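You operate a simulated robot arm through the tools that you are given. There is no shell and no other tool.

The job below is to be done with a simulated robot arm. You get a single attempt, and the scene is never put back.

## Task
Seat the blue button in the set jig, shut the plate, torque bolts ONE, TWO, THREE.
Fine: the button from the grey stand; one run of the 4 N m driver a bolt, in that order; driver back in its holster; the spacer stays in. Set down upright: blue driver.
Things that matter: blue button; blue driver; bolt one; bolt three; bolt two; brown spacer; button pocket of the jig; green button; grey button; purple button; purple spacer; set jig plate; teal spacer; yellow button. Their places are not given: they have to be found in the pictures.

It is judged by the outcome, as a careful person would: the job done as asked, and still so three seconds after it is handed in. It fails if anything else is knocked over, pushed out of place, dropped, spilled or broken.

## Robot
A 7-joint arm with a two-finger parallel gripper, fixed in place. Base frame: the origin is at the foot of the arm, x ahead of it, y to its left, z up; the work surface is at about z = 860. Readings come in mm, rad, newtons and seconds.
Its first joint turns from -2.897 to 2.897 rad. Payload 4.4 kg.
Tool frame: the origin (TCP) lies between the finger pads and is the grasp point; the fingertips stand 23 mm ahead of it; z points along the fingers, y is the line along which they close. The gripper opens to 94 mm. The fingers are 38 mm wide and 10 mm thick; the gripper's body (54 by 96 mm) begins 39 mm behind the TCP.
Orientation is that of the tool frame in the base frame, as a unit quaternion [w, x, y, z]. With the fingers straight down and closing along the base's y, the tool's x points along the base's -x, its y along +y and its z along -z.

## Interface
- The arm moves only by the tool apply_moves. Its argument "moves" is a list that holds one entry, the list of rows, each a list of 7 numbers: the turn, a rotation vector about the tool's x, y, z in rad, then the shift along the tool's x, y, z in mm, then the finger opening in mm, from 0 to 94. In form: [[[rx, ry, rz, x, y, z, hand], ...]]. A call has 1 to 20 rows; each row is the pose to reach, as a shift and turn from the pose commanded when the call began, along the tool's axes at that moment. Each row takes 0.2 s and may step no farther than 50 mm and 0.15 rad from the row before; otherwise, or with a gripper value out of range, the whole call is refused. A pose out of reach is approached as far as the arm can. The call stops where the force on the tool passes 90 N (or 10 N more than at its start, if that is more) or the arm is blocked; 0.2 s more then pass. Each finger travels about 72 mm/s and halts on what it meets, pressing with about 43 N; the grip force reading is that of the motor and also rises with nothing between the fingers. The clock runs only during rows and for 0.2 s after the last one: add rows that repeat a pose to give the fingers time. It gives the time, the measured TCP pose, the force on the tool (base axes), the opening and the grip force at its end, in the units of the frame above (readings bear some noise), with the torque about the TCP (base axes, N m) and any sound that the robot's microphone picked up, and new pictures: "show" is both (left out), scene, wrist or none.
- Cameras (640 x 400 px; columns grow to the right, rows downward): "scene" is fixed at [49.4, -501.4, 1513.7]; the picture's right is [0.41, -0.91, 0.00], its down [-0.42, -0.19, -0.89] and it looks along [0.81, 0.37, -0.46] (base axes); focal length 336 px, centre (320, 200). "wrist" rides on the gripper at [86, 16, -74] in the tool frame; the picture's right is [-0.18, 0.98, 0.00], its down [-0.58, -0.11, -0.81] and it looks along [-0.79, -0.15, 0.59] (tool axes); focal length 243 px, centre (320, 200).
- probe_pixels(camera, pixels): for up to 12 pixels [column, row] of the newest picture of that camera ("zoom" is the newest enlarged one), the place [x, y, z] in the base frame of the surface seen there, good to about 2 mm. No time passes.
- inspect(camera, box): a new picture of the part [left, top, right, bottom] of that camera's present view, enlarged. No time passes.
- sign_off(): hands the job in; it is judged then, once.

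Open the gripper and draw the arm clear of the work before you hand the job in, unless the task says otherwise.

The tools are called after "Request:" as a command line: name --argument value ..., lists and objects as JSON in quotes. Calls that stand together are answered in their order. apply_moves: Moves the arm, as the interface text tells. Its arguments: {"type":"object","properties":{"moves":{"type":"array","items":{"type":"array","items":{"type":"array","items":{"type":"number"}}}},"show":{"type":"string","enum":["both","scene","wrist","none"]}},"required":["moves"]} The other tools are called the same way: probe_pixels (camera, pixels) gives the place of the surface under pixels of a picture; inspect (camera, box) takes an enlarged picture of a part of a camera's view; sign_off () hands the job in.

At the start:

```text
clock: 0.0
ee_pos: [722.8, 453.8, 1311.4]
tcp_rot: [0.0, 0.0, 1.0, 0.0]
force: [0.3, -0.3, 0.1]
moment: [-0.01, -0.04, 0.0]
finger_gap: 94.2
finger_force: 0.1
```

scene: 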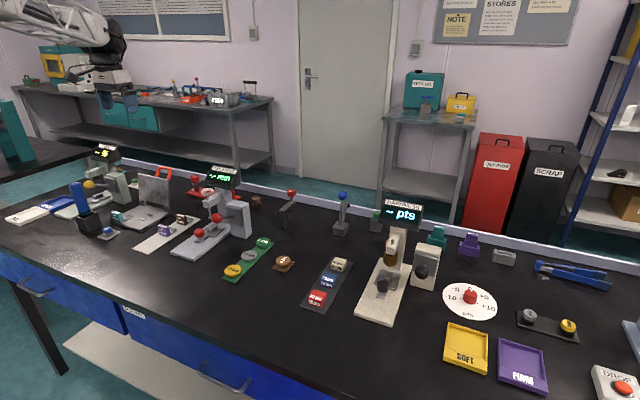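
wrist: 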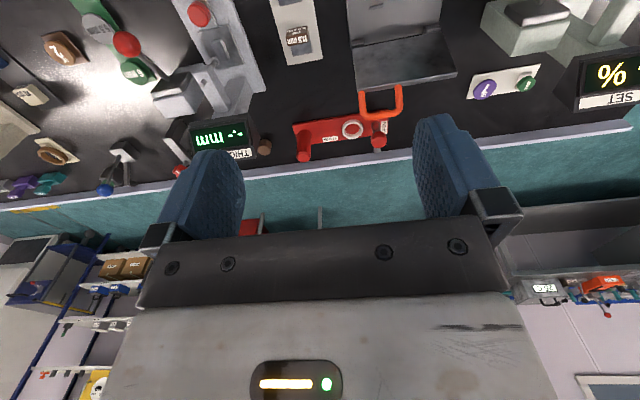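

The scene shows a long bench with many fixtures. I'll zoom on parts of it to find the jig, driver, and buttons.

Request:
inspect --camera "scene" --box '[0, 130, 160, 250]'

Request:
inspect --camera "scene" --box '[120, 150, 280, 290]'

Request:
inspect --camera "scene" --box '[260, 180, 450, 330]'

Request:
inspect --camera "scene" --box '[420, 220, 640, 400]'

Request:
inspect --camera "wrist" --box '[320, 0, 640, 180]'

```text
3.33 times, centred on (80, 190) of scene
```

zoom: 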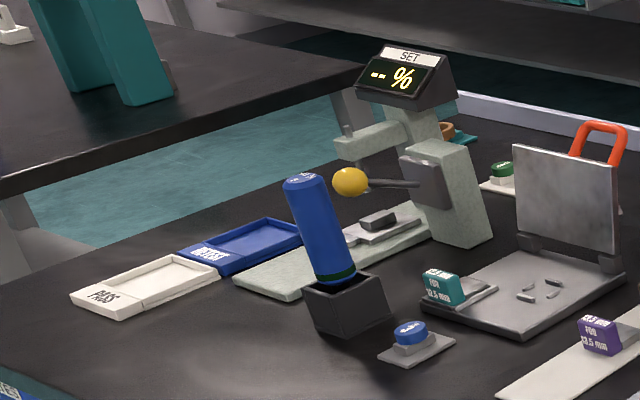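

```text
2.86 times, centred on (200, 220) of scene
```

zoom: 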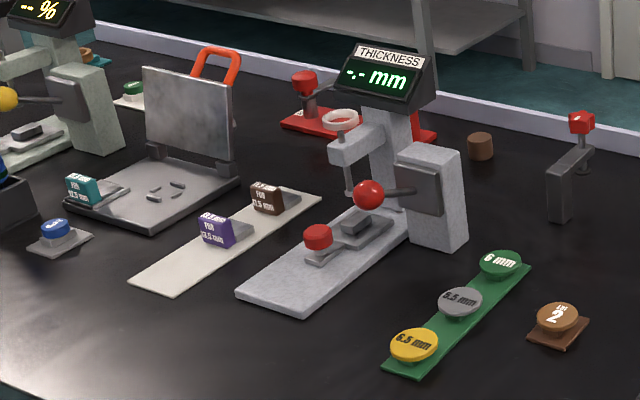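

```text
2.67 times, centred on (355, 255) of scene
```

zoom: 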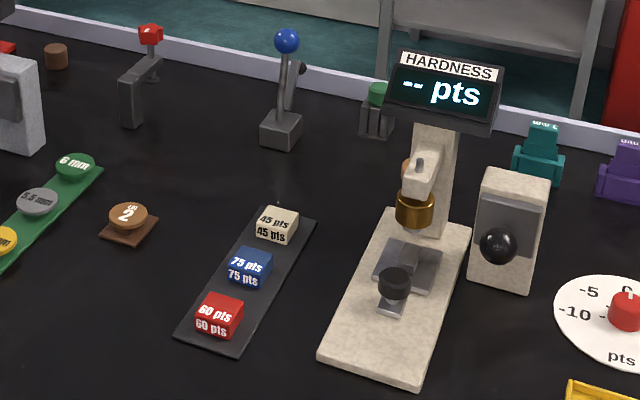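

```text
2.22 times, centred on (530, 310) of scene
```

zoom: 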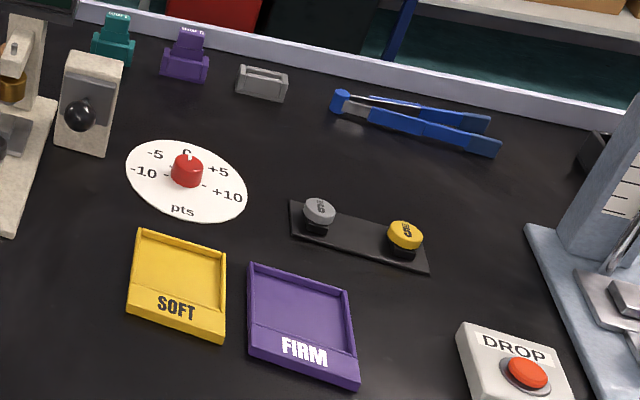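

```text
2.00 times, centred on (480, 90) of wrist
```

zoom: 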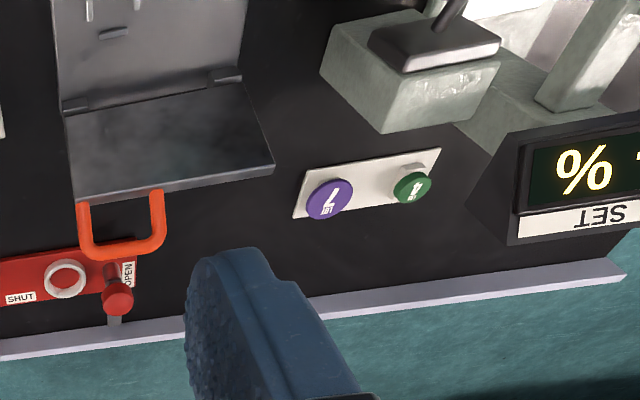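

I'll probe key points: jig base, plate, handle, spacer, driver, button, and others.

Request:
probe_pixels --camera "scene" --pixels '[[77, 185], [86, 200], [83, 212], [88, 229], [103, 230], [109, 236], [110, 215], [130, 222], [155, 192], [147, 168], [163, 170], [150, 185]]'

Request:
inspect --camera "scene" --box '[60, 160, 200, 250]'

Request:
inspect --camera "scene" --box '[100, 190, 170, 240]'

```text
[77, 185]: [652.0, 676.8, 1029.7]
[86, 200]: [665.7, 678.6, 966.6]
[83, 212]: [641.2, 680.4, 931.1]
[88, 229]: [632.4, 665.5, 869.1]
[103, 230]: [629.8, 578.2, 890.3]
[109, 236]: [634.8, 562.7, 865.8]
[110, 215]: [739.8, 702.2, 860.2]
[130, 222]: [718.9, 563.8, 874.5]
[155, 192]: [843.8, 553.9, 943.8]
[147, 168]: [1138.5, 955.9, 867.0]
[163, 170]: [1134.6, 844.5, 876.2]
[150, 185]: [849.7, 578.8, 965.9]
```

```text
4.44 times, centred on (130, 205) of scene
```

zoom: 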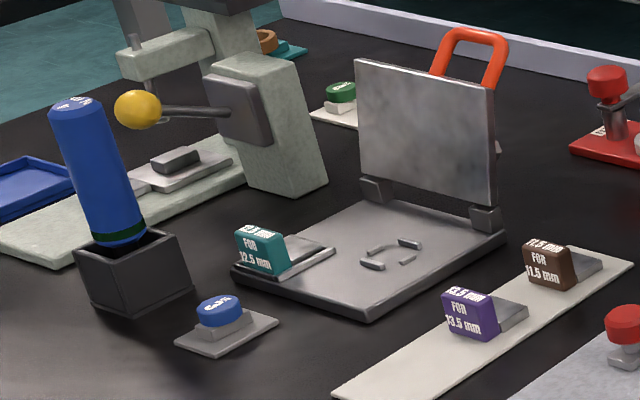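

```text
8.00 times, centred on (135, 215) of scene
```

zoom: 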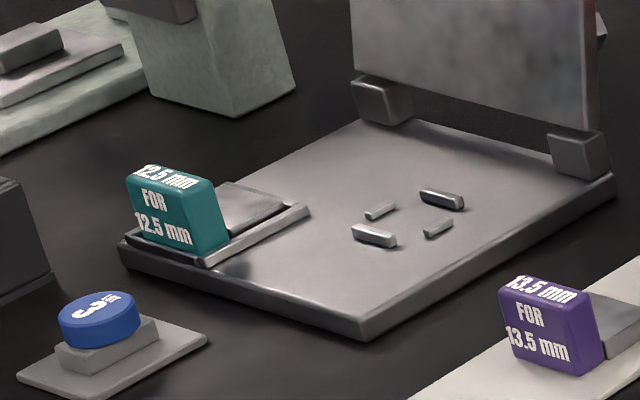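

The last zoom shows the jig clearly; probe its features: pocket ridges, spacer, blue button, hinge blocks, plate corners.

Request:
probe_pixels --camera "zoom" --pixels '[[375, 230], [380, 208], [440, 196], [438, 228], [407, 215], [165, 180], [215, 190], [250, 195], [120, 245], [362, 325], [612, 180], [95, 310]]'

Request:
probe_pixels --camera "scene" --pixels '[[140, 176], [169, 181], [141, 200], [168, 205], [143, 205], [168, 209], [158, 168], [172, 170], [74, 183], [79, 182], [83, 215], [92, 214]]'

Request:
probe_pixels --camera "zoom" --pixels '[[60, 325], [135, 305], [95, 300], [110, 350], [110, 365], [155, 335], [20, 375], [105, 395], [205, 338], [130, 200], [225, 245], [300, 212]]'

```text
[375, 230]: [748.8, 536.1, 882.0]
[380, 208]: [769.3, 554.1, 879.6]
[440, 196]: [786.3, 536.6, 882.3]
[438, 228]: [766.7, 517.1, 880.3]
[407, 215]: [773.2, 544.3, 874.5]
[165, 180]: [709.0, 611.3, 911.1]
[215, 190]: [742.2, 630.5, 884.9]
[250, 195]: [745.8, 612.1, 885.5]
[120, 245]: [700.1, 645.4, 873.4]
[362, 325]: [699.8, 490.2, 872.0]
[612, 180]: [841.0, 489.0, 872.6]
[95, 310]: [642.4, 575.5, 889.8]
```

```text
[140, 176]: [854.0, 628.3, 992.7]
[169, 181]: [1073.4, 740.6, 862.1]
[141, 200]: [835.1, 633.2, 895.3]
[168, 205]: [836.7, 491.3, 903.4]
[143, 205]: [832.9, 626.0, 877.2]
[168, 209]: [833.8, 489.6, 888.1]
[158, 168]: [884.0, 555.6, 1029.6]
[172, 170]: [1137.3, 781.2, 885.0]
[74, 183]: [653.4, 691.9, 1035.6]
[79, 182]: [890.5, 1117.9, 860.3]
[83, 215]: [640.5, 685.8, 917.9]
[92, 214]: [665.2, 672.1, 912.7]
```

```text
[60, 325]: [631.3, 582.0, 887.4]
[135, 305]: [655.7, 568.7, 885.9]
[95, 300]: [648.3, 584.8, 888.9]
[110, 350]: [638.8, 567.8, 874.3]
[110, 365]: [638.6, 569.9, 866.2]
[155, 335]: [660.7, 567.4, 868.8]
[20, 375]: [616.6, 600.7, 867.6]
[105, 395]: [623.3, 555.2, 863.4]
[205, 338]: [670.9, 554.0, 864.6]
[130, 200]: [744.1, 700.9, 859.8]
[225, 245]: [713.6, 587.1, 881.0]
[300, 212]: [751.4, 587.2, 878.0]
```

Next I move the wrist camera back and lower so it looks at the jig, driver and button from the front. Path is above everything (z>1130).

Request:
apply_moves --moves '[[[0, 0, 0, 27, 20, 27, 94], [0, 0, 0, 54, 40, 54, 94], [0, 0, 0, 81, 60, 81, 94], [0, 0, 0, 109, 80, 107, 94], [0, 0, 0, 136, 100, 134, 94], [0, 0, 0, 163, 120, 161, 94], [0, 0, 0, 163, 120, 161, 94]]]' --show "both"

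```text
clock: 1.6
ee_pos: [558.2, 576.6, 1149.1]
tcp_rot: [-0.001, 0.0, 1.0, 0.0]
force: [-0.1, -1.2, 0.6]
moment: [0.01, 0.02, 0.0]
finger_gap: 93.8
finger_force: 0.0
```

scene: 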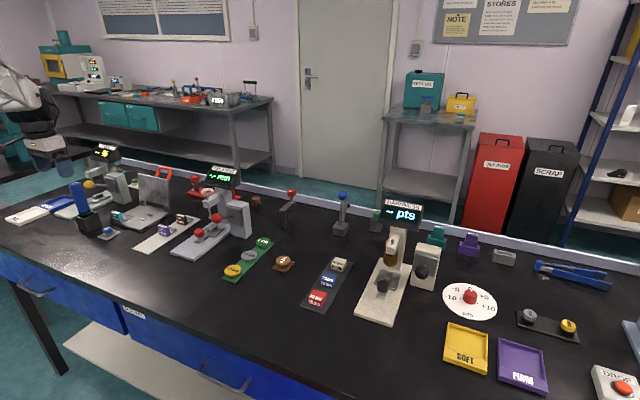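
wrist: 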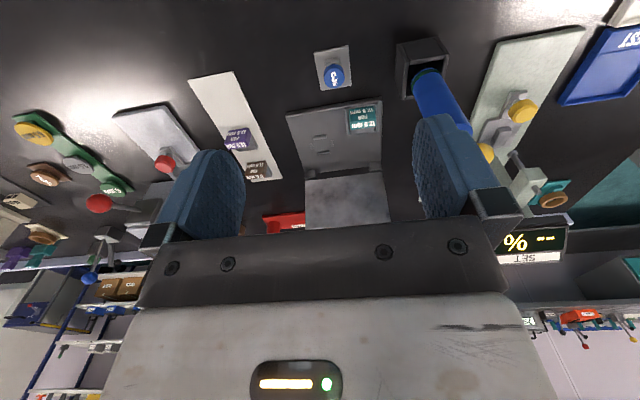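

Request:
inspect --camera "wrist" --box '[270, 20, 480, 150]'

Request:
inspect --camera "wrist" --box '[250, 90, 410, 240]'

Request:
probe_pixels --camera "wrist" --pixels '[[334, 76], [312, 52], [350, 48], [350, 85], [400, 45], [443, 40], [450, 62], [425, 75], [465, 128], [440, 100]]'

```text
3.05 times, centred on (375, 85) of wrist
```

zoom: 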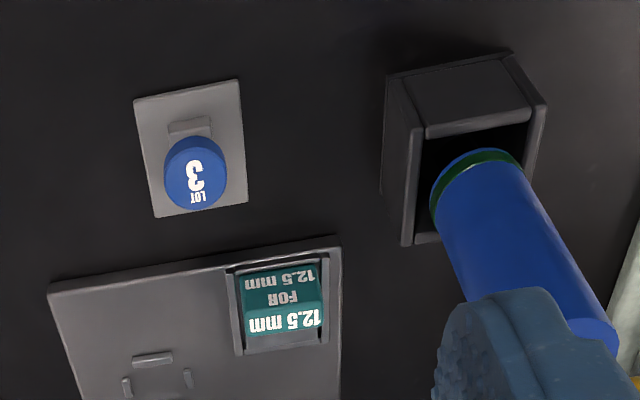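

```text
2.67 times, centred on (330, 165) of wrist
```

zoom: 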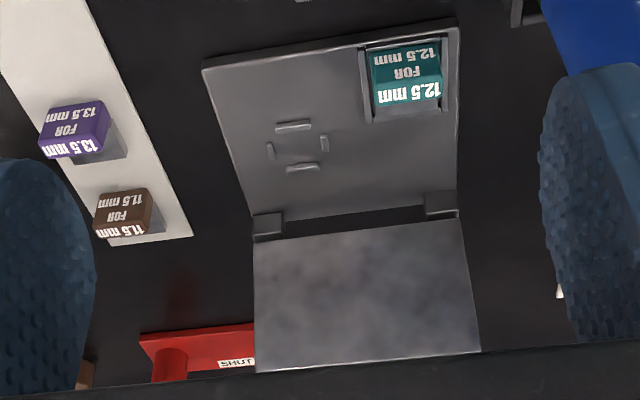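

```text
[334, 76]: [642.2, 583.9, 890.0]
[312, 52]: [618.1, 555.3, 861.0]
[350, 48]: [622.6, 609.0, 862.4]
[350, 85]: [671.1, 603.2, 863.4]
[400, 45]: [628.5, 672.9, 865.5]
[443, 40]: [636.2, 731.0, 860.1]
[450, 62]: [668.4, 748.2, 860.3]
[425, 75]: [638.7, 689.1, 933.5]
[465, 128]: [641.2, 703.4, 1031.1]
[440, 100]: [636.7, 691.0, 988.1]
```

The blue "LOT 3" button sits at about (642,580,889) on its grey stand. I'll lower the camera for a closer view of the button and jig.

Request:
apply_moves --moves '[[[0, 0, 0, 0, 0, 50, 94], [0, 0, 0, 0, 0, 100, 94], [0, 0, 0, 0, 0, 150, 94], [0, 0, 0, 0, 0, 180, 94], [0, 0, 0, 0, 0, 180, 94]]]' --show "both"

Request:
inspect --camera "wrist" --box '[240, 60, 440, 200]'

Request:
inspect --camera "wrist" --box '[270, 150, 430, 240]'

Request:
inspect --camera "wrist" --box '[400, 0, 640, 150]'

```text
clock: 2.8
ee_pos: [560.0, 576.1, 968.7]
tcp_rot: [0.0, 0.0, 1.0, 0.0]
force: [0.7, 0.8, 0.1]
moment: [0.0, 0.01, -0.02]
finger_gap: 93.9
finger_force: 0.1
```

scene: 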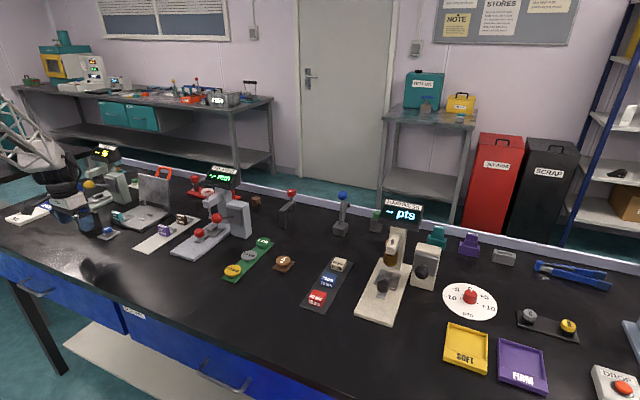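
wrist: 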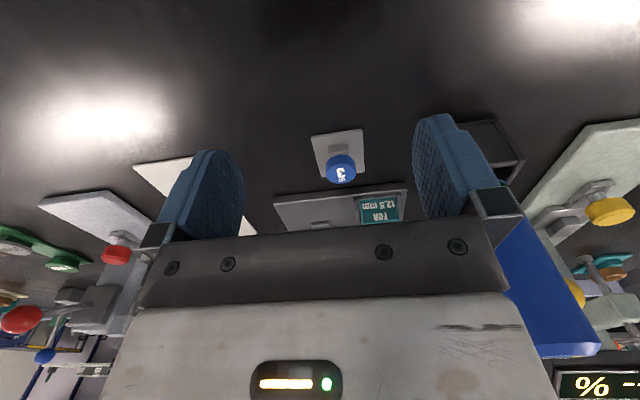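

```text
2.86 times, centred on (340, 130) of wrist
```

zoom: 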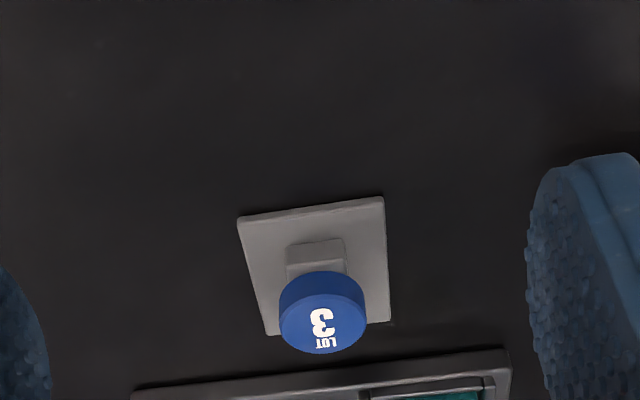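

```text
4.00 times, centred on (350, 195) of wrist
```

zoom: 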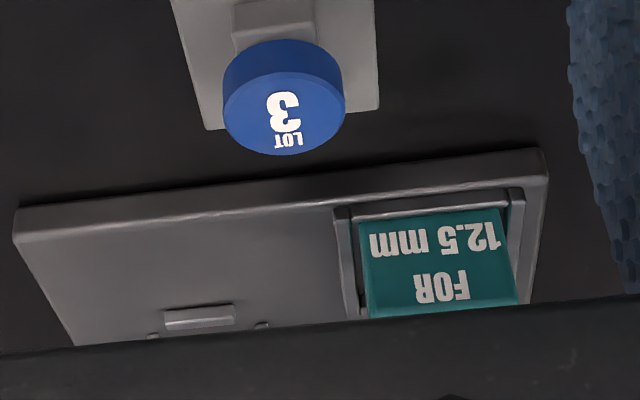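

```text
2.67 times, centred on (520, 75) of wrist
```

zoom: 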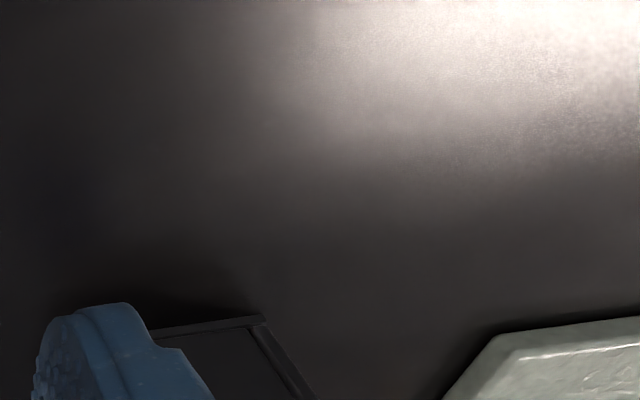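

Now probe the button disc edges precisely in a zoom.

Request:
inspect --camera "wrist" --box '[300, 125, 380, 190]'

```text
6.15 times, centred on (340, 158) of wrist
```

zoom: 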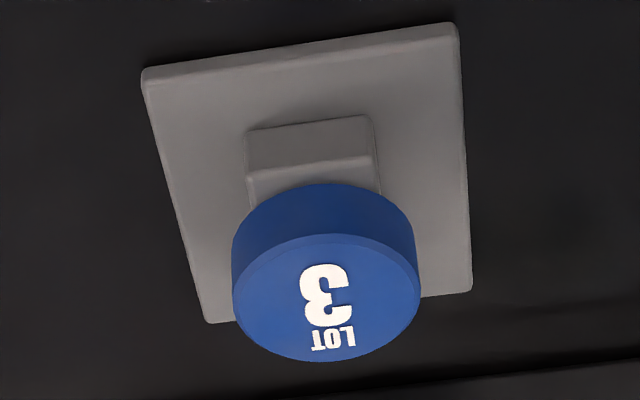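

Request:
probe_pixels --camera "zoom" --pixels '[[238, 296], [415, 284], [325, 245], [332, 352], [328, 300], [325, 220], [312, 150], [320, 178], [245, 165], [378, 150], [150, 85], [455, 40]]'

Request:
probe_pixels --camera "zoom" --pixels '[[210, 318], [468, 285], [322, 190], [240, 240], [410, 225], [260, 180], [370, 165]]'

```text
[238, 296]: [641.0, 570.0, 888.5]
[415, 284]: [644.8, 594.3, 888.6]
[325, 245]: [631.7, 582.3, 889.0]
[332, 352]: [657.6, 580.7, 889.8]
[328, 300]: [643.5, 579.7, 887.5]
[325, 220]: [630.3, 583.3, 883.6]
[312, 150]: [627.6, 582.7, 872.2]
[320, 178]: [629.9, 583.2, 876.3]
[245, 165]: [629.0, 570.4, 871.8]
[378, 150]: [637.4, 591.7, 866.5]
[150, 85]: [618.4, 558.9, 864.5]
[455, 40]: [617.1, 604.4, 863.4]
```

```text
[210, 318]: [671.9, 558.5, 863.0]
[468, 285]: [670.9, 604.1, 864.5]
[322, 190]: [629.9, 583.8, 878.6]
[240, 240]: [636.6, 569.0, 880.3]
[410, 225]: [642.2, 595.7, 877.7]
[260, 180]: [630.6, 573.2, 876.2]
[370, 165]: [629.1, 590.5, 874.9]
```

The disc is ~26 mm across, 876–889 mm high, centred near (644,581), so it should be gripped along y. Before I move, let me inspect the plate handle and the red SHUT/OPEN fixture in the scene.

Request:
inspect --camera "scene" --box '[180, 165, 250, 210]'

Request:
inspect --camera "scene" --box '[125, 155, 195, 215]'

```text
8.89 times, centred on (215, 188) of scene
```

zoom: 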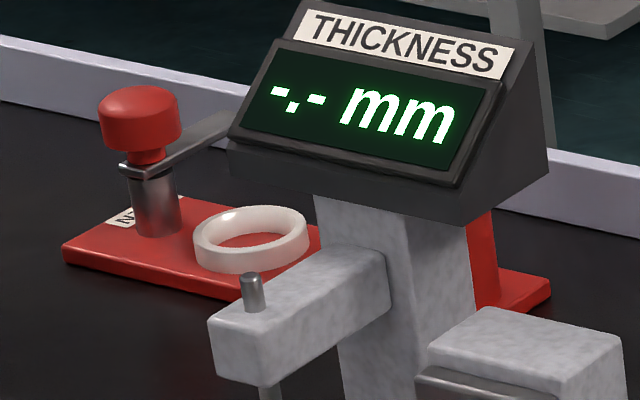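

```text
6.67 times, centred on (160, 185) of scene
```

zoom: 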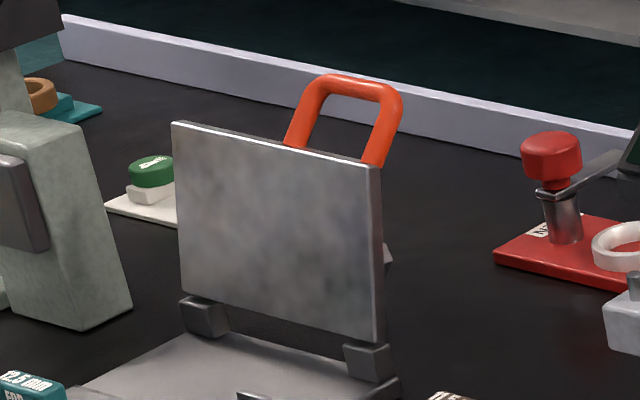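

Behind the plate's right edge something (a bolt head) shows at (388,258) in the zoom. Probe handle and plate edges.

Request:
probe_pixels --camera "zoom" --pixels '[[350, 82], [320, 85], [395, 95], [298, 130], [378, 145], [176, 126], [374, 168], [372, 335], [182, 285], [388, 258], [378, 200], [275, 200]]'

```text
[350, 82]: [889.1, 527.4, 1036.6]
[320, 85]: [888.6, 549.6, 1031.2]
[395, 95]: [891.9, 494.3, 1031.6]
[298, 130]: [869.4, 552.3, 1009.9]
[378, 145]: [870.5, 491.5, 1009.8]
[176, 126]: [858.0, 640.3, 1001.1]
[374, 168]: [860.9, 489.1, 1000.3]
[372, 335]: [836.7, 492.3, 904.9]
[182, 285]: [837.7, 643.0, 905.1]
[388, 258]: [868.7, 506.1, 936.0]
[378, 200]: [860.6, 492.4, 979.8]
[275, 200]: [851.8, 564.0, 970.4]
```

Handle bar is near (890,522,1034), and its leg spacing leaves room for a finger. First the button: hover over it at z≈930 with the fingers at 50 mm to check alignment.

Request:
apply_moves --moves '[[[0, 0, 0, -42, 3, 0, 70], [0, 0, 0, -84.5, 6, 0, 50], [0, 0, 0, -84.5, 6, 40, 50], [0, 0, 0, -84.5, 6, 40, 50]]]' --show "both"

Request:
inspect --camera "wrist" --box '[220, 150, 420, 270]'

```text
clock: 3.8
ee_pos: [643.6, 577.6, 928.5]
tcp_rot: [0.001, 0.0, 1.0, 0.0]
force: [0.3, -1.4, -0.4]
moment: [0.0, -0.03, -0.02]
finger_gap: 50.0
finger_force: 0.1
```

scene: 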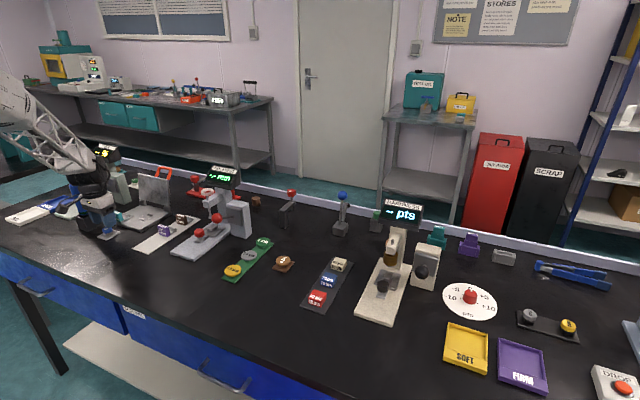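
wrist: 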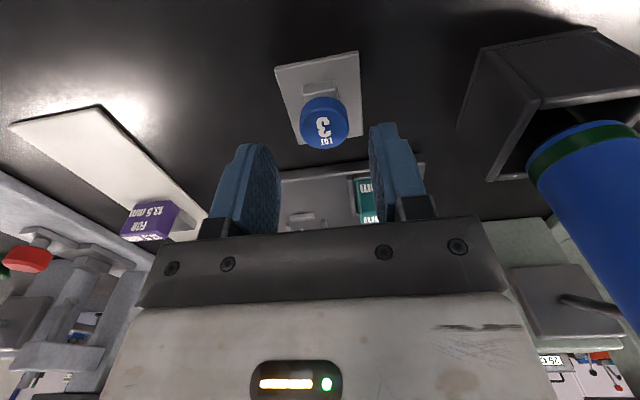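

```text
3.20 times, centred on (320, 210) of wrist
```

zoom: 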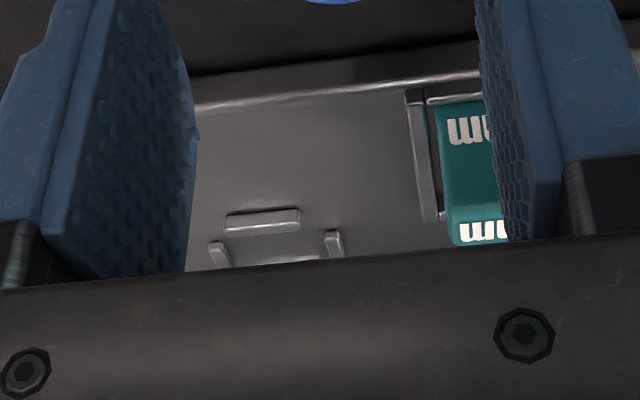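

Probe finger pads and the disc to compare alignment directly.

Request:
probe_pixels --camera "wrist" --pixels '[[243, 150], [262, 150], [275, 180], [384, 128], [375, 140], [372, 175], [302, 118], [346, 116], [323, 99], [322, 147], [325, 125]]'

Request:
probe_pixels --camera "zoom" --pixels '[[262, 218], [262, 230], [228, 220], [300, 215], [218, 250], [333, 242], [270, 258], [350, 150], [413, 95], [470, 110], [437, 215], [418, 150]]'

```text
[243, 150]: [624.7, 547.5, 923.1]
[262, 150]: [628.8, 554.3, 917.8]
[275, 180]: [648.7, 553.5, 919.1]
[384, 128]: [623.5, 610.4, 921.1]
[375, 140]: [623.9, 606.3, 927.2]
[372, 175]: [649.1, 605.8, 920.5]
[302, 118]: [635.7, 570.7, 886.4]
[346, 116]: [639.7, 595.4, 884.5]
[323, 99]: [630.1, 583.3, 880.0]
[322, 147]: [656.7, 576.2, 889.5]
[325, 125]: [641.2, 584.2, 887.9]
```

```text
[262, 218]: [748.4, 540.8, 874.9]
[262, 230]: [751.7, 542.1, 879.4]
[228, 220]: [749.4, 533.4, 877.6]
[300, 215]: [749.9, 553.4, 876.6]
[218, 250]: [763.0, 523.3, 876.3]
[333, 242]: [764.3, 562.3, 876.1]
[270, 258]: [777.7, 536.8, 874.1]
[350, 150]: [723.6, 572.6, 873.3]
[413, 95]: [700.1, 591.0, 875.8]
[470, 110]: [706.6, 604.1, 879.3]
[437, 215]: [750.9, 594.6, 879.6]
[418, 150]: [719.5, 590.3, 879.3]
```

Finger pads are centred at y≈580, x≈643; the disc is at (644,582.3). I nudge +2 in y and +1 in x, go down 23 mm so the tips overlap the top 6 mm of the disc, and close.

Request:
apply_moves --moves '[[[0, 0, 0, -1, 2.3, 0, 50], [0, 0, 0, -1, 2.3, 12, 50], [0, 0, 0, -1, 2.3, 23, 50], [0, 0, 0, -1, 2.3, 23, 38], [0, 0, 0, -1, 2.3, 23, 28], [0, 0, 0, -1, 2.3, 23, 20], [0, 0, 0, -1, 2.3, 23, 20]]]' --show "wrist"

```text
clock: 5.4
ee_pos: [644.4, 581.8, 905.5]
tcp_rot: [0.0, 0.001, 1.0, 0.0]
force: [-0.1, 0.1, 0.4]
moment: [0.0, -0.03, -0.03]
finger_gap: 25.2
finger_force: 42.9
```

wrist: 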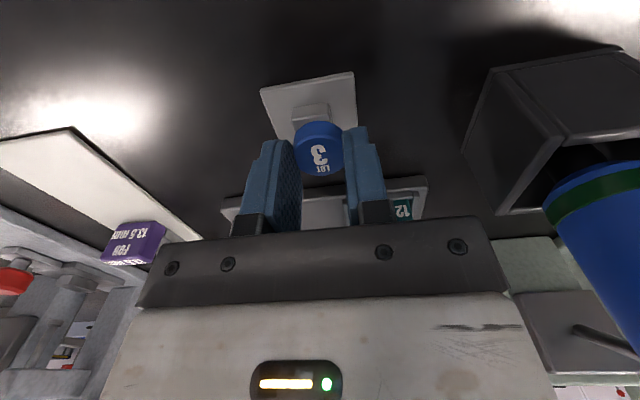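

Gripped with a 25.2 mm gap. Lift straight up 100 mm and look.

Request:
apply_moves --moves '[[[0, 0, 0, 0, 0, -20, 20], [0, 0, 0, 0, 0, -60, 20], [0, 0, 0, 0, 0, -100, 20], [0, 0, 0, 30, -38, -130, 20], [0, 0, 0, 30, -38, -130, 20]]]' --show "both"

Request:
inspect --camera "wrist" --box '[220, 80, 420, 220]'

```text
refused: row 4 steps farther than a row can; nothing moved
```

```text
2.86 times, centred on (320, 150) of wrist
```

zoom: 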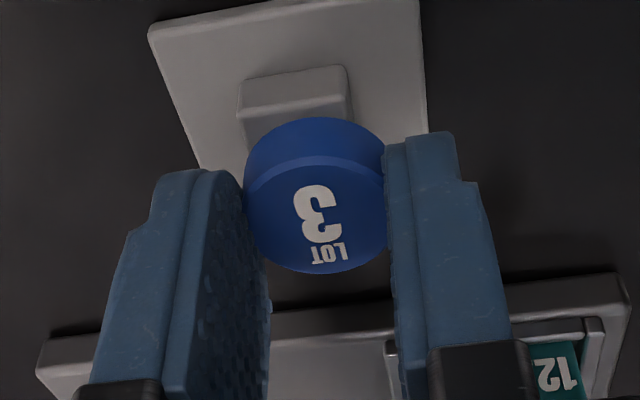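

A row was too long; retry with smaller steps.

Request:
apply_moves --moves '[[[0, 0, 0, 0, 0, -20, 20], [0, 0, 0, 0, 0, -60, 20], [0, 0, 0, 0, 0, -100, 20], [0, 0, 0, 15, -19, -130, 20], [0, 0, 0, 30, -38, -130, 20], [0, 0, 0, 30, -38, -130, 20]]]' --show "both"

Request:
inspect --camera "wrist" --box '[220, 80, 420, 220]'

```text
clock: 6.8
ee_pos: [618.4, 543.7, 1035.1]
tcp_rot: [0.0, 0.0, 1.0, 0.0]
force: [0.5, -0.5, -0.4]
moment: [0.01, -0.02, 0.0]
finger_gap: 25.1
finger_force: 43.0
```

scene: 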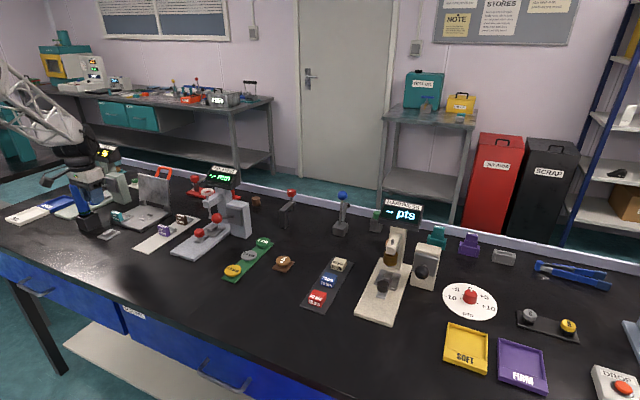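
wrist: 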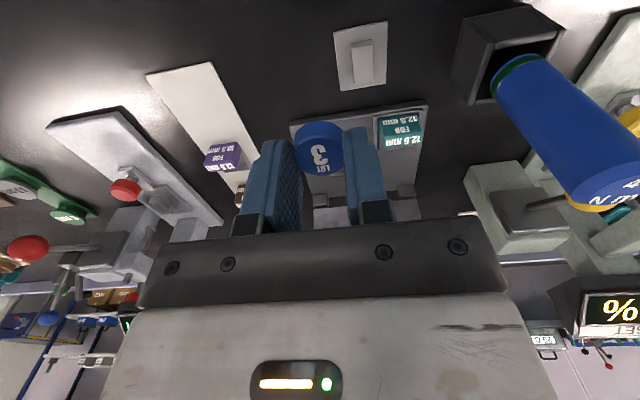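

```text
2.86 times, centred on (320, 150) of wrist
```

zoom: 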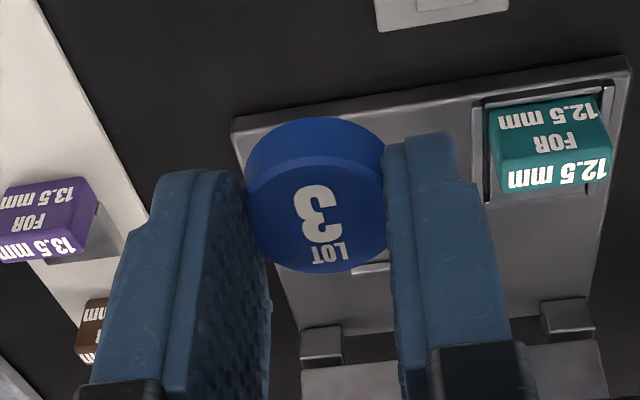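

The button is held level. I raise the arm so the pocket appears above the held disc in the image, for precise measurement.

Request:
apply_moves --moves '[[[0, 0, 0, -10, 0, -40, 20], [0, 0, 0, -20, 0, -80, 20], [0, 0, 0, -40, 0, -115, 20], [0, 0, 0, -40, 0, -115, 20], [0, 0, 0, -40, 0, -115, 20]]]' --show "wrist"

Request:
inspect --camera "wrist" --box '[260, 50, 440, 170]'

```text
clock: 8.0
ee_pos: [654.2, 546.8, 1147.9]
tcp_rot: [0.0, -0.001, 1.0, -0.001]
force: [-0.6, -0.6, 0.1]
moment: [0.02, -0.01, 0.02]
finger_gap: 25.1
finger_force: 42.7
```

wrist: 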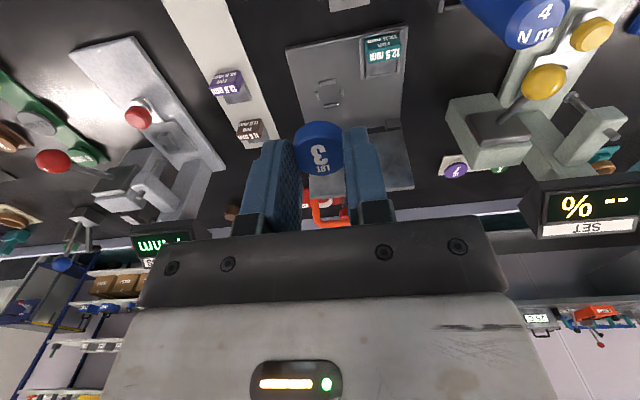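

```text
3.33 times, centred on (350, 110) of wrist
```

zoom: 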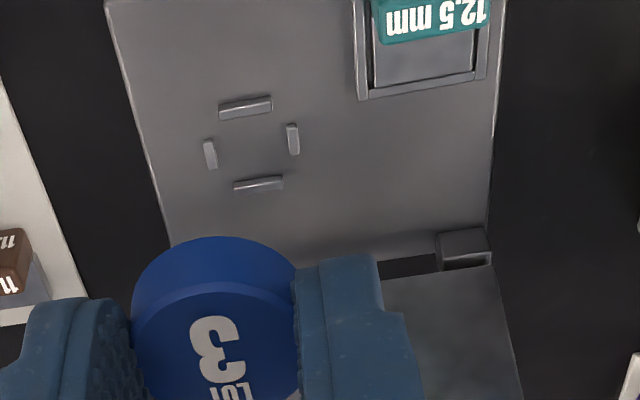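

Pocket clearly visible in the zoom: ridges at (246,107), (210,154), (293,139), (258,184). Probe their positions plus disc and jig edges.

Request:
probe_pixels --camera "zoom" --pixels '[[246, 101], [246, 112], [220, 106], [271, 101], [210, 150], [293, 135], [258, 181], [236, 186], [282, 181], [252, 145]]'

Request:
probe_pixels --camera "zoom" --pixels '[[140, 325], [290, 310], [216, 285], [222, 345], [110, 5], [160, 240], [495, 180], [405, 40], [440, 60], [380, 90], [465, 250], [400, 345]]'

```text
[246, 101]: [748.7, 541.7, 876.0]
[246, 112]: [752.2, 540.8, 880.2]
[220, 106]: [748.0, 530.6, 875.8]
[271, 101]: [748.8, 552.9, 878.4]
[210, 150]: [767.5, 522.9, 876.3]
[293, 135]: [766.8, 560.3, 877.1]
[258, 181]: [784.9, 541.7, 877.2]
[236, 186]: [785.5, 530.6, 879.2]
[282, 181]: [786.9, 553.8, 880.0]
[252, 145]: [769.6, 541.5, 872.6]
```

```text
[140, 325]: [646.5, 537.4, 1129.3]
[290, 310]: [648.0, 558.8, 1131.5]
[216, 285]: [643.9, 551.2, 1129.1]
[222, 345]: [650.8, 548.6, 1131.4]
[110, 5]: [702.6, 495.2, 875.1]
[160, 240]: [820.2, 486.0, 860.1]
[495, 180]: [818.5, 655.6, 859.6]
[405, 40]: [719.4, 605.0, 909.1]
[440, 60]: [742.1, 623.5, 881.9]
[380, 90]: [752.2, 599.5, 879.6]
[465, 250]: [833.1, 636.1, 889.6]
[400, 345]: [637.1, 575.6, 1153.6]
```

Pocket centre is (768.3, 541.6), floor ≈874, ridge tops ≈881. I move over the pocket and go down to a hover at z≈940 to verify alignment.

Request:
apply_moves --moves '[[[0, 0, 0, -40, -1, 0, 20], [0, 0, 0, -80, -2, 0, 20], [0, 0, 0, -114, -3.2, 0, 20], [0, 0, 0, -114, -3.2, 50, 20], [0, 0, 0, -114, -3.2, 100, 20], [0, 0, 0, -114, -3.2, 150, 20], [0, 0, 0, -114, -3.2, 190, 20], [0, 0, 0, -114, -3.2, 210, 20], [0, 0, 0, -114, -3.2, 210, 20]]]' --show "both"

Request:
inspect --camera "wrist" --box '[220, 60, 420, 200]'

Request:
inspect --camera "scene" --box '[80, 150, 200, 240]'

```text
clock: 10.0
ee_pos: [769.7, 542.0, 939.9]
tcp_rot: [0.0, 0.0, 1.0, 0.0]
force: [0.3, -0.4, 0.2]
moment: [0.01, -0.02, 0.0]
finger_gap: 25.1
finger_force: 43.1
```

scene: 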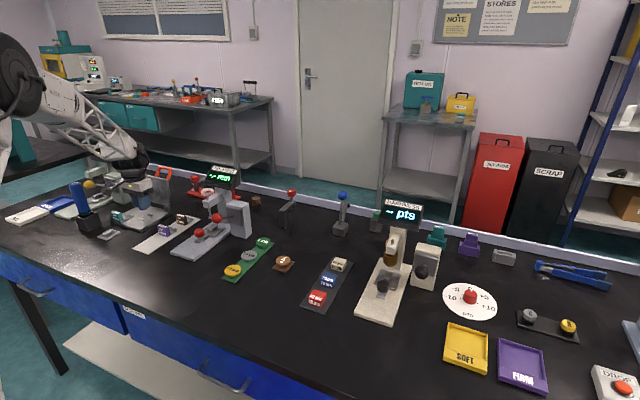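
wrist: 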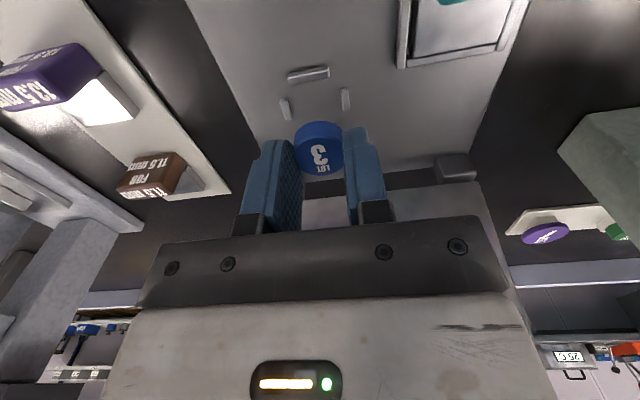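

```text
2.86 times, centred on (320, 130) of wrist
```

zoom: 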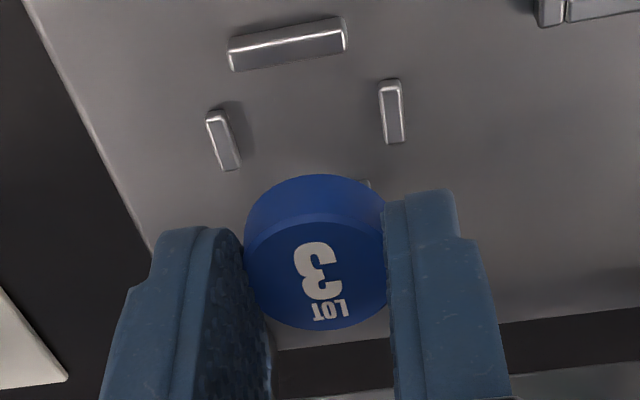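

```text
4.44 times, centred on (140, 195) of scene
```

zoom: 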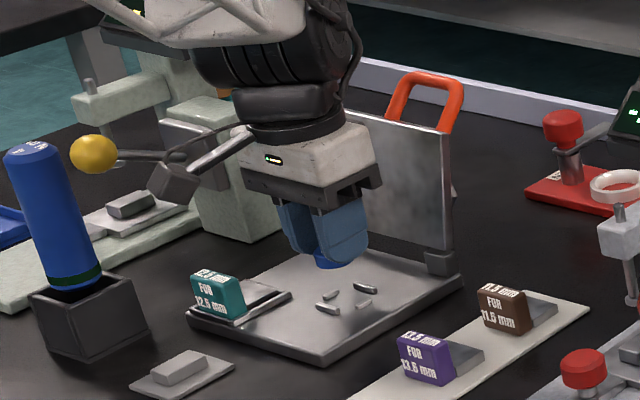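

Verify by probing the ridges and disc in the wrist picture at close range.

Request:
probe_pixels --camera "wrist" --pixels '[[308, 75], [290, 78], [326, 70], [287, 106], [344, 97], [285, 102], [345, 91], [296, 145], [342, 142], [318, 125], [320, 172], [319, 150]]'

```text
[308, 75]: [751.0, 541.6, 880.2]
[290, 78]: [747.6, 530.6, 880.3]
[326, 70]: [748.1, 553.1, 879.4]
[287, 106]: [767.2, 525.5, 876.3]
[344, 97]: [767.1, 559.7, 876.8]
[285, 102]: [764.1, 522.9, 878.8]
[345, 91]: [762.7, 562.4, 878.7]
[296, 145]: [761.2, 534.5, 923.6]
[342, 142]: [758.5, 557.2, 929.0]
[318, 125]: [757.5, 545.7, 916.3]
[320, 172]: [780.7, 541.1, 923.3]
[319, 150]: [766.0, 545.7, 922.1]
```

Alignment within a millimetre. Lower 33 mm (tips just above the ridges), then open to release.

Request:
apply_moves --moves '[[[0, 0, 0, 0, 0.7, 15, 20], [0, 0, 0, 0, 0.7, 26, 20], [0, 0, 0, 0, 0.7, 33, 20], [0, 0, 0, 0, 0.7, 33, 20], [0, 0, 0, 0, 0.7, 33, 34], [0, 0, 0, 0, 0.7, 33, 40], [0, 0, 0, 0, 0.7, 33, 40]]]' --show "wrist"

Request:
inspect --camera "wrist" --box '[220, 80, 420, 220]'

```text
clock: 11.6
ee_pos: [768.8, 541.5, 908.6]
tcp_rot: [-0.001, 0.001, 1.0, 0.0]
force: [0.9, -0.1, -0.3]
moment: [-0.01, -0.01, 0.01]
finger_gap: 40.2
finger_force: 0.1
```

wrist: 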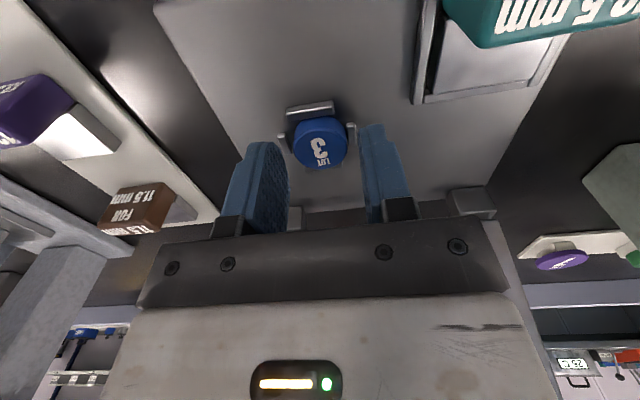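

```text
2.86 times, centred on (320, 150) of wrist
```

zoom: 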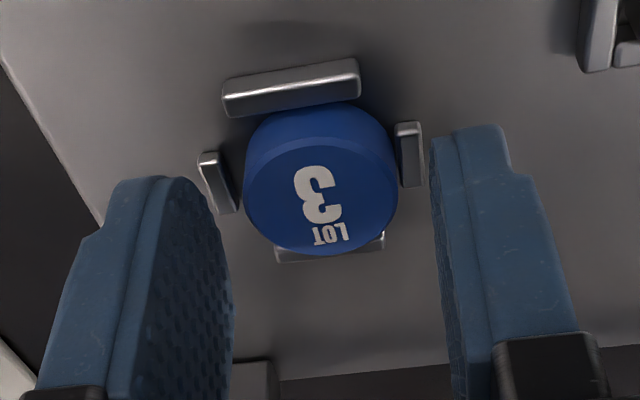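

The button lies between all four ridges. Check its height, then lift away.

Request:
probe_pixels --camera "zoom" --pixels '[[320, 180], [255, 190], [392, 180], [320, 240], [320, 150], [330, 300], [290, 90]]'

Request:
apply_moves --moves '[[[0, 0, 0, 0, 0, -20, 40], [0, 0, 0, 0, 0, -60, 40], [0, 0, 0, 0, 0, -110, 40], [0, 0, 0, 0, 0, -160, 40], [0, 0, 0, 30, 0, -200, 40], [0, 0, 0, 60, 0, -240, 40], [0, 0, 0, 60, 0, -240, 40]]]' --show "both"

Request:
inspect --camera "wrist" --box '[250, 40, 450, 240]'

```text
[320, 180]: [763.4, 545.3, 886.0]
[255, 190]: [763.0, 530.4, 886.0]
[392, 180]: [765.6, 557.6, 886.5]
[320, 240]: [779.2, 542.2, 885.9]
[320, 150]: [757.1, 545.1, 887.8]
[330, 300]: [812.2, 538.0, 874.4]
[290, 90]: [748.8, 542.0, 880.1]
```

```text
clock: 13.2
ee_pos: [709.1, 542.5, 1146.7]
tcp_rot: [0.0, 0.0, 1.0, 0.001]
force: [-0.1, 0.2, -0.9]
moment: [0.0, -0.01, 0.0]
finger_gap: 40.0
finger_force: 0.1
```

scene: 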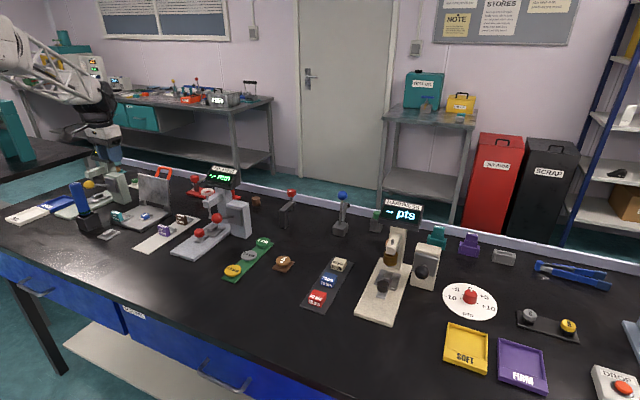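
wrist: 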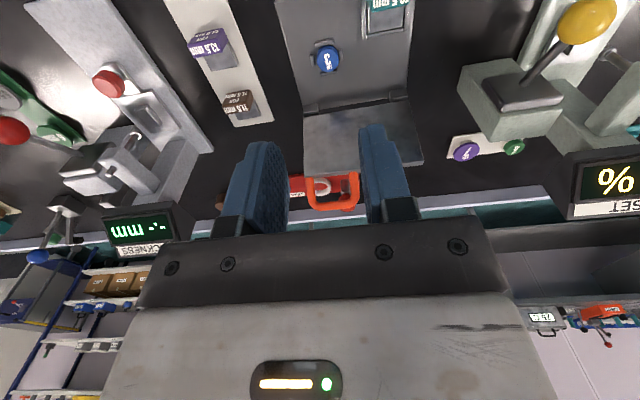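

```text
2.00 times, centred on (350, 140) of wrist
```

zoom: 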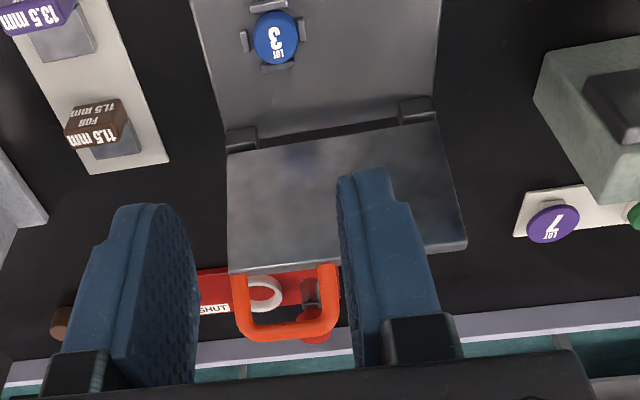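

Button seated (top ≈886). Now measure the handle and plate from this view.

Request:
probe_pixels --camera "zoom" --pixels '[[240, 285], [247, 325], [285, 335], [325, 325], [328, 280], [285, 328], [232, 268], [335, 262], [463, 245], [230, 150], [430, 125], [285, 275]]'

Request:
probe_pixels --camera "zoom" --pixels '[[232, 285], [249, 285], [320, 280], [337, 280], [242, 139], [417, 108], [330, 200], [440, 160], [425, 230]]'

```text
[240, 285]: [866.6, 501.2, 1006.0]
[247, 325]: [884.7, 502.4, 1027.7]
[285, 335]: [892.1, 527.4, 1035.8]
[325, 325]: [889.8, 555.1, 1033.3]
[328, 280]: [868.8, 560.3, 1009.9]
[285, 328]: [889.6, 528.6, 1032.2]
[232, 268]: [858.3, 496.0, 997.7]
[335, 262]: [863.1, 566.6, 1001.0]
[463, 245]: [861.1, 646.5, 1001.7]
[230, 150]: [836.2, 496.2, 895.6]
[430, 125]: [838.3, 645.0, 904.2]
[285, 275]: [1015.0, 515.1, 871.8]
```

```text
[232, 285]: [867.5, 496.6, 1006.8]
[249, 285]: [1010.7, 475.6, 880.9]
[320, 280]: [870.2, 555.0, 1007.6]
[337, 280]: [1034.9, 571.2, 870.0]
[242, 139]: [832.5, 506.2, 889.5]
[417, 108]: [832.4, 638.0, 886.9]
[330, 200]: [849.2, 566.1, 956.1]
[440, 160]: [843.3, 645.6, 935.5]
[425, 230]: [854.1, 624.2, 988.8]
```

Handle legs are at y≈501 and 560 (bar centre y≈531, around (893,·,1032)). I rotate the gripper +90° about its axis so the fingers close along base x.

Request:
apply_moves --moves '[[[0, 0, 0.143, 0, 0, 0, 40], [0, 0, 0.286, 0, 0, 0, 40], [0, 0, 0.428, 0, 0, 0, 40], [0, 0, 0.571, 0, 0, 0, 40], [0, 0, 0.714, 0, 0, 0, 40], [0, 0, 0.857, 0, 0, 0, 40], [0, 0, 1.0, 0, 0, 0, 40], [0, 0, 1.142, 0, 0, 0, 40], [0, 0, 1.285, 0, 0, 0, 40], [0, 0, 1.428, 0, 0, 0, 40], [0, 0, 1.571, 0, 0, 0, 40], [0, 0, 1.571, 0, 0, 0, 40]]]' --show "both"

```text
clock: 15.8
ee_pos: [708.2, 543.3, 1148.5]
tcp_rot: [0.0, 0.708, 0.707, 0.0]
force: [0.1, -0.9, -0.3]
moment: [0.04, -0.01, -0.01]
finger_gap: 40.1
finger_force: 0.1
```

scene: 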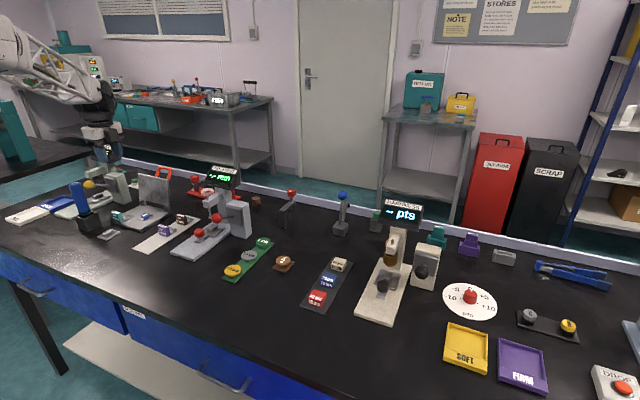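
wrist: 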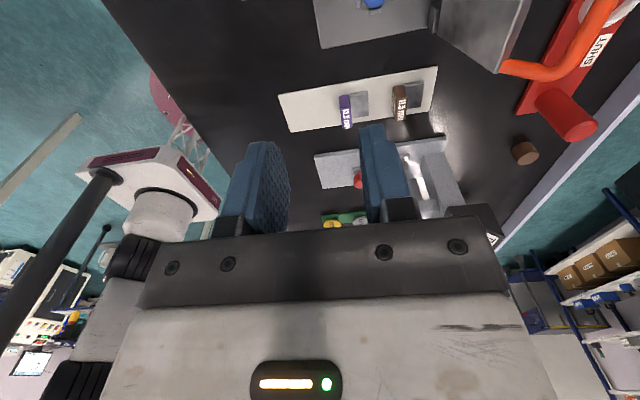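

Rotation fine. Now pitch forward 30° while moving to a stand-off 60 mm short of the handle bar along the tool axis.

Request:
apply_moves --moves '[[[-0.13, 0, 0, -2, 38, 0, 28], [-0.26, 0, 0, -5, 77, 10, 28], [-0.39, 0, 0, -8, 115, 30, 28], [-0.524, 0, 0, -11.3, 154, 63.5, 28], [-0.524, 0, 0, -11.3, 154, 63.5, 28], [-0.524, 0, 0, -11.3, 154, 63.5, 28]]]' --show "both"

Request:
inspect --camera "wrist" --box '[200, 80, 440, 240]'

Request:
inspect --camera "scene" --box '[90, 120, 210, 220]'

```text
refused: row 4 steps farther than a row can; nothing moved
```

```text
2.50 times, centred on (320, 160) of wrist
```

zoom: 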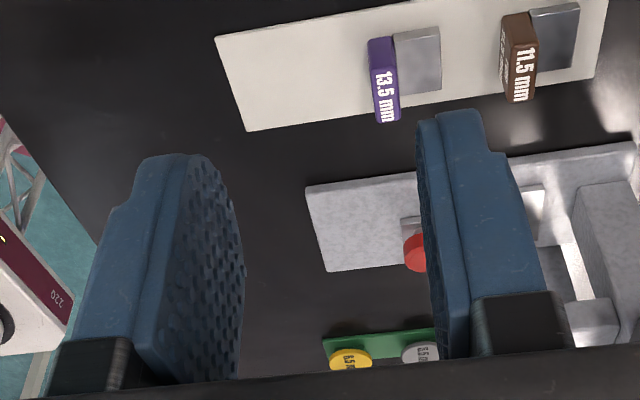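

```text
4.00 times, centred on (150, 170) of scene
```

zoom: 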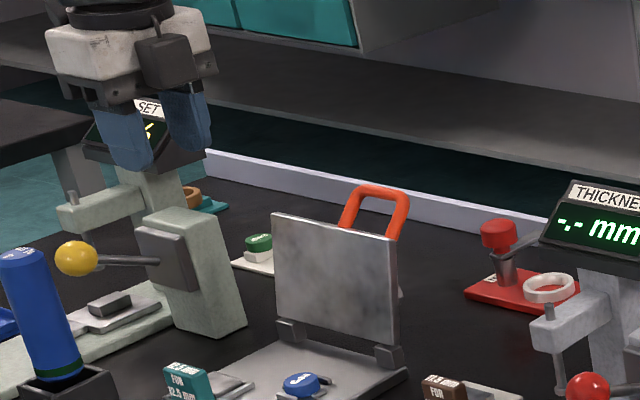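

The last row was 51 mm; I spread the motion over more rows.

Request:
apply_moves --moves '[[[-0.1, 0, 0, -2, 30, 0, 28], [-0.2, 0, 0, -4, 60, 5, 28], [-0.3, 0, 0, -6, 90, 15, 28], [-0.4, 0, 0, -8, 120, 32, 28], [-0.524, 0, 0, -11.3, 154, 63.5, 28], [-0.524, 0, 0, -11.3, 154, 63.5, 28], [-0.524, 0, 0, -11.3, 154, 63.5, 28]]]' --show "both"

Request:
inspect --camera "wrist" --box '[200, 80, 440, 240]'

Request:
inspect --camera "scene" --box '[90, 120, 210, 220]'

```text
clock: 17.4
ee_pos: [862.8, 532.9, 1086.6]
tcp_rot: [0.184, 0.682, 0.683, 0.184]
force: [-0.2, -0.2, 0.4]
moment: [0.01, -0.01, -0.02]
finger_gap: 28.3
finger_force: 0.1
```

scene: 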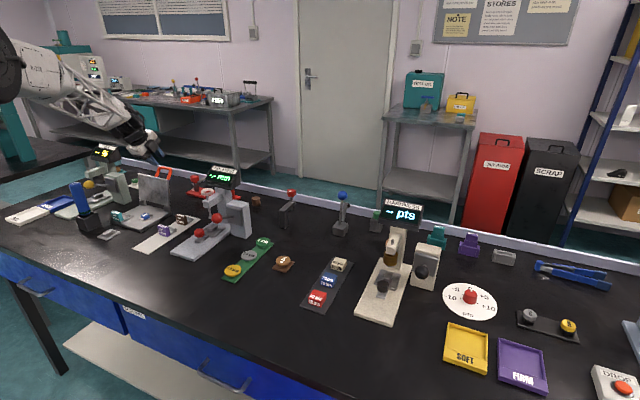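
wrist: 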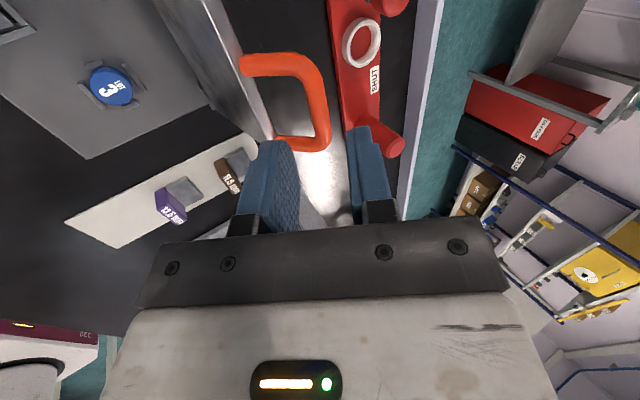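

```text
2.50 times, centred on (320, 160) of wrist
```

zoom: 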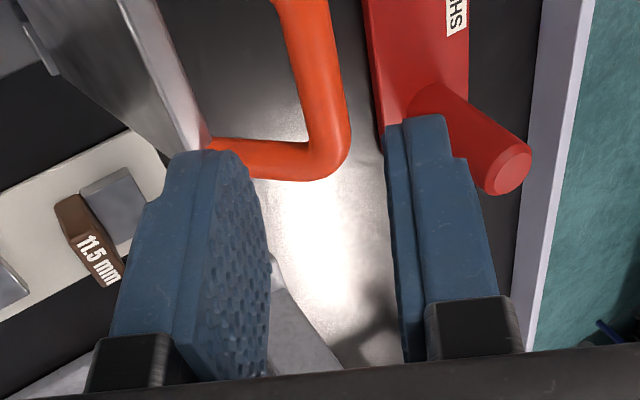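

```text
4.00 times, centred on (150, 170) of scene
```

zoom: 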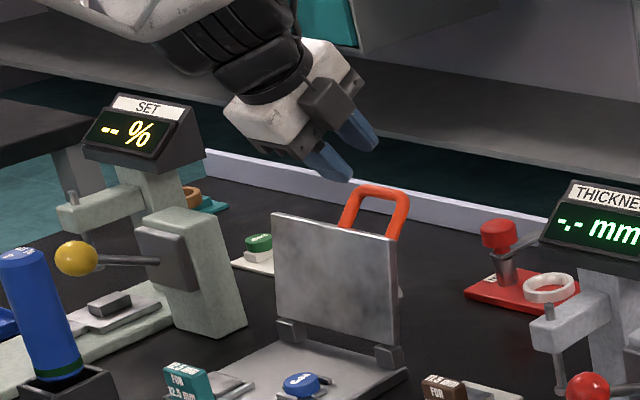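

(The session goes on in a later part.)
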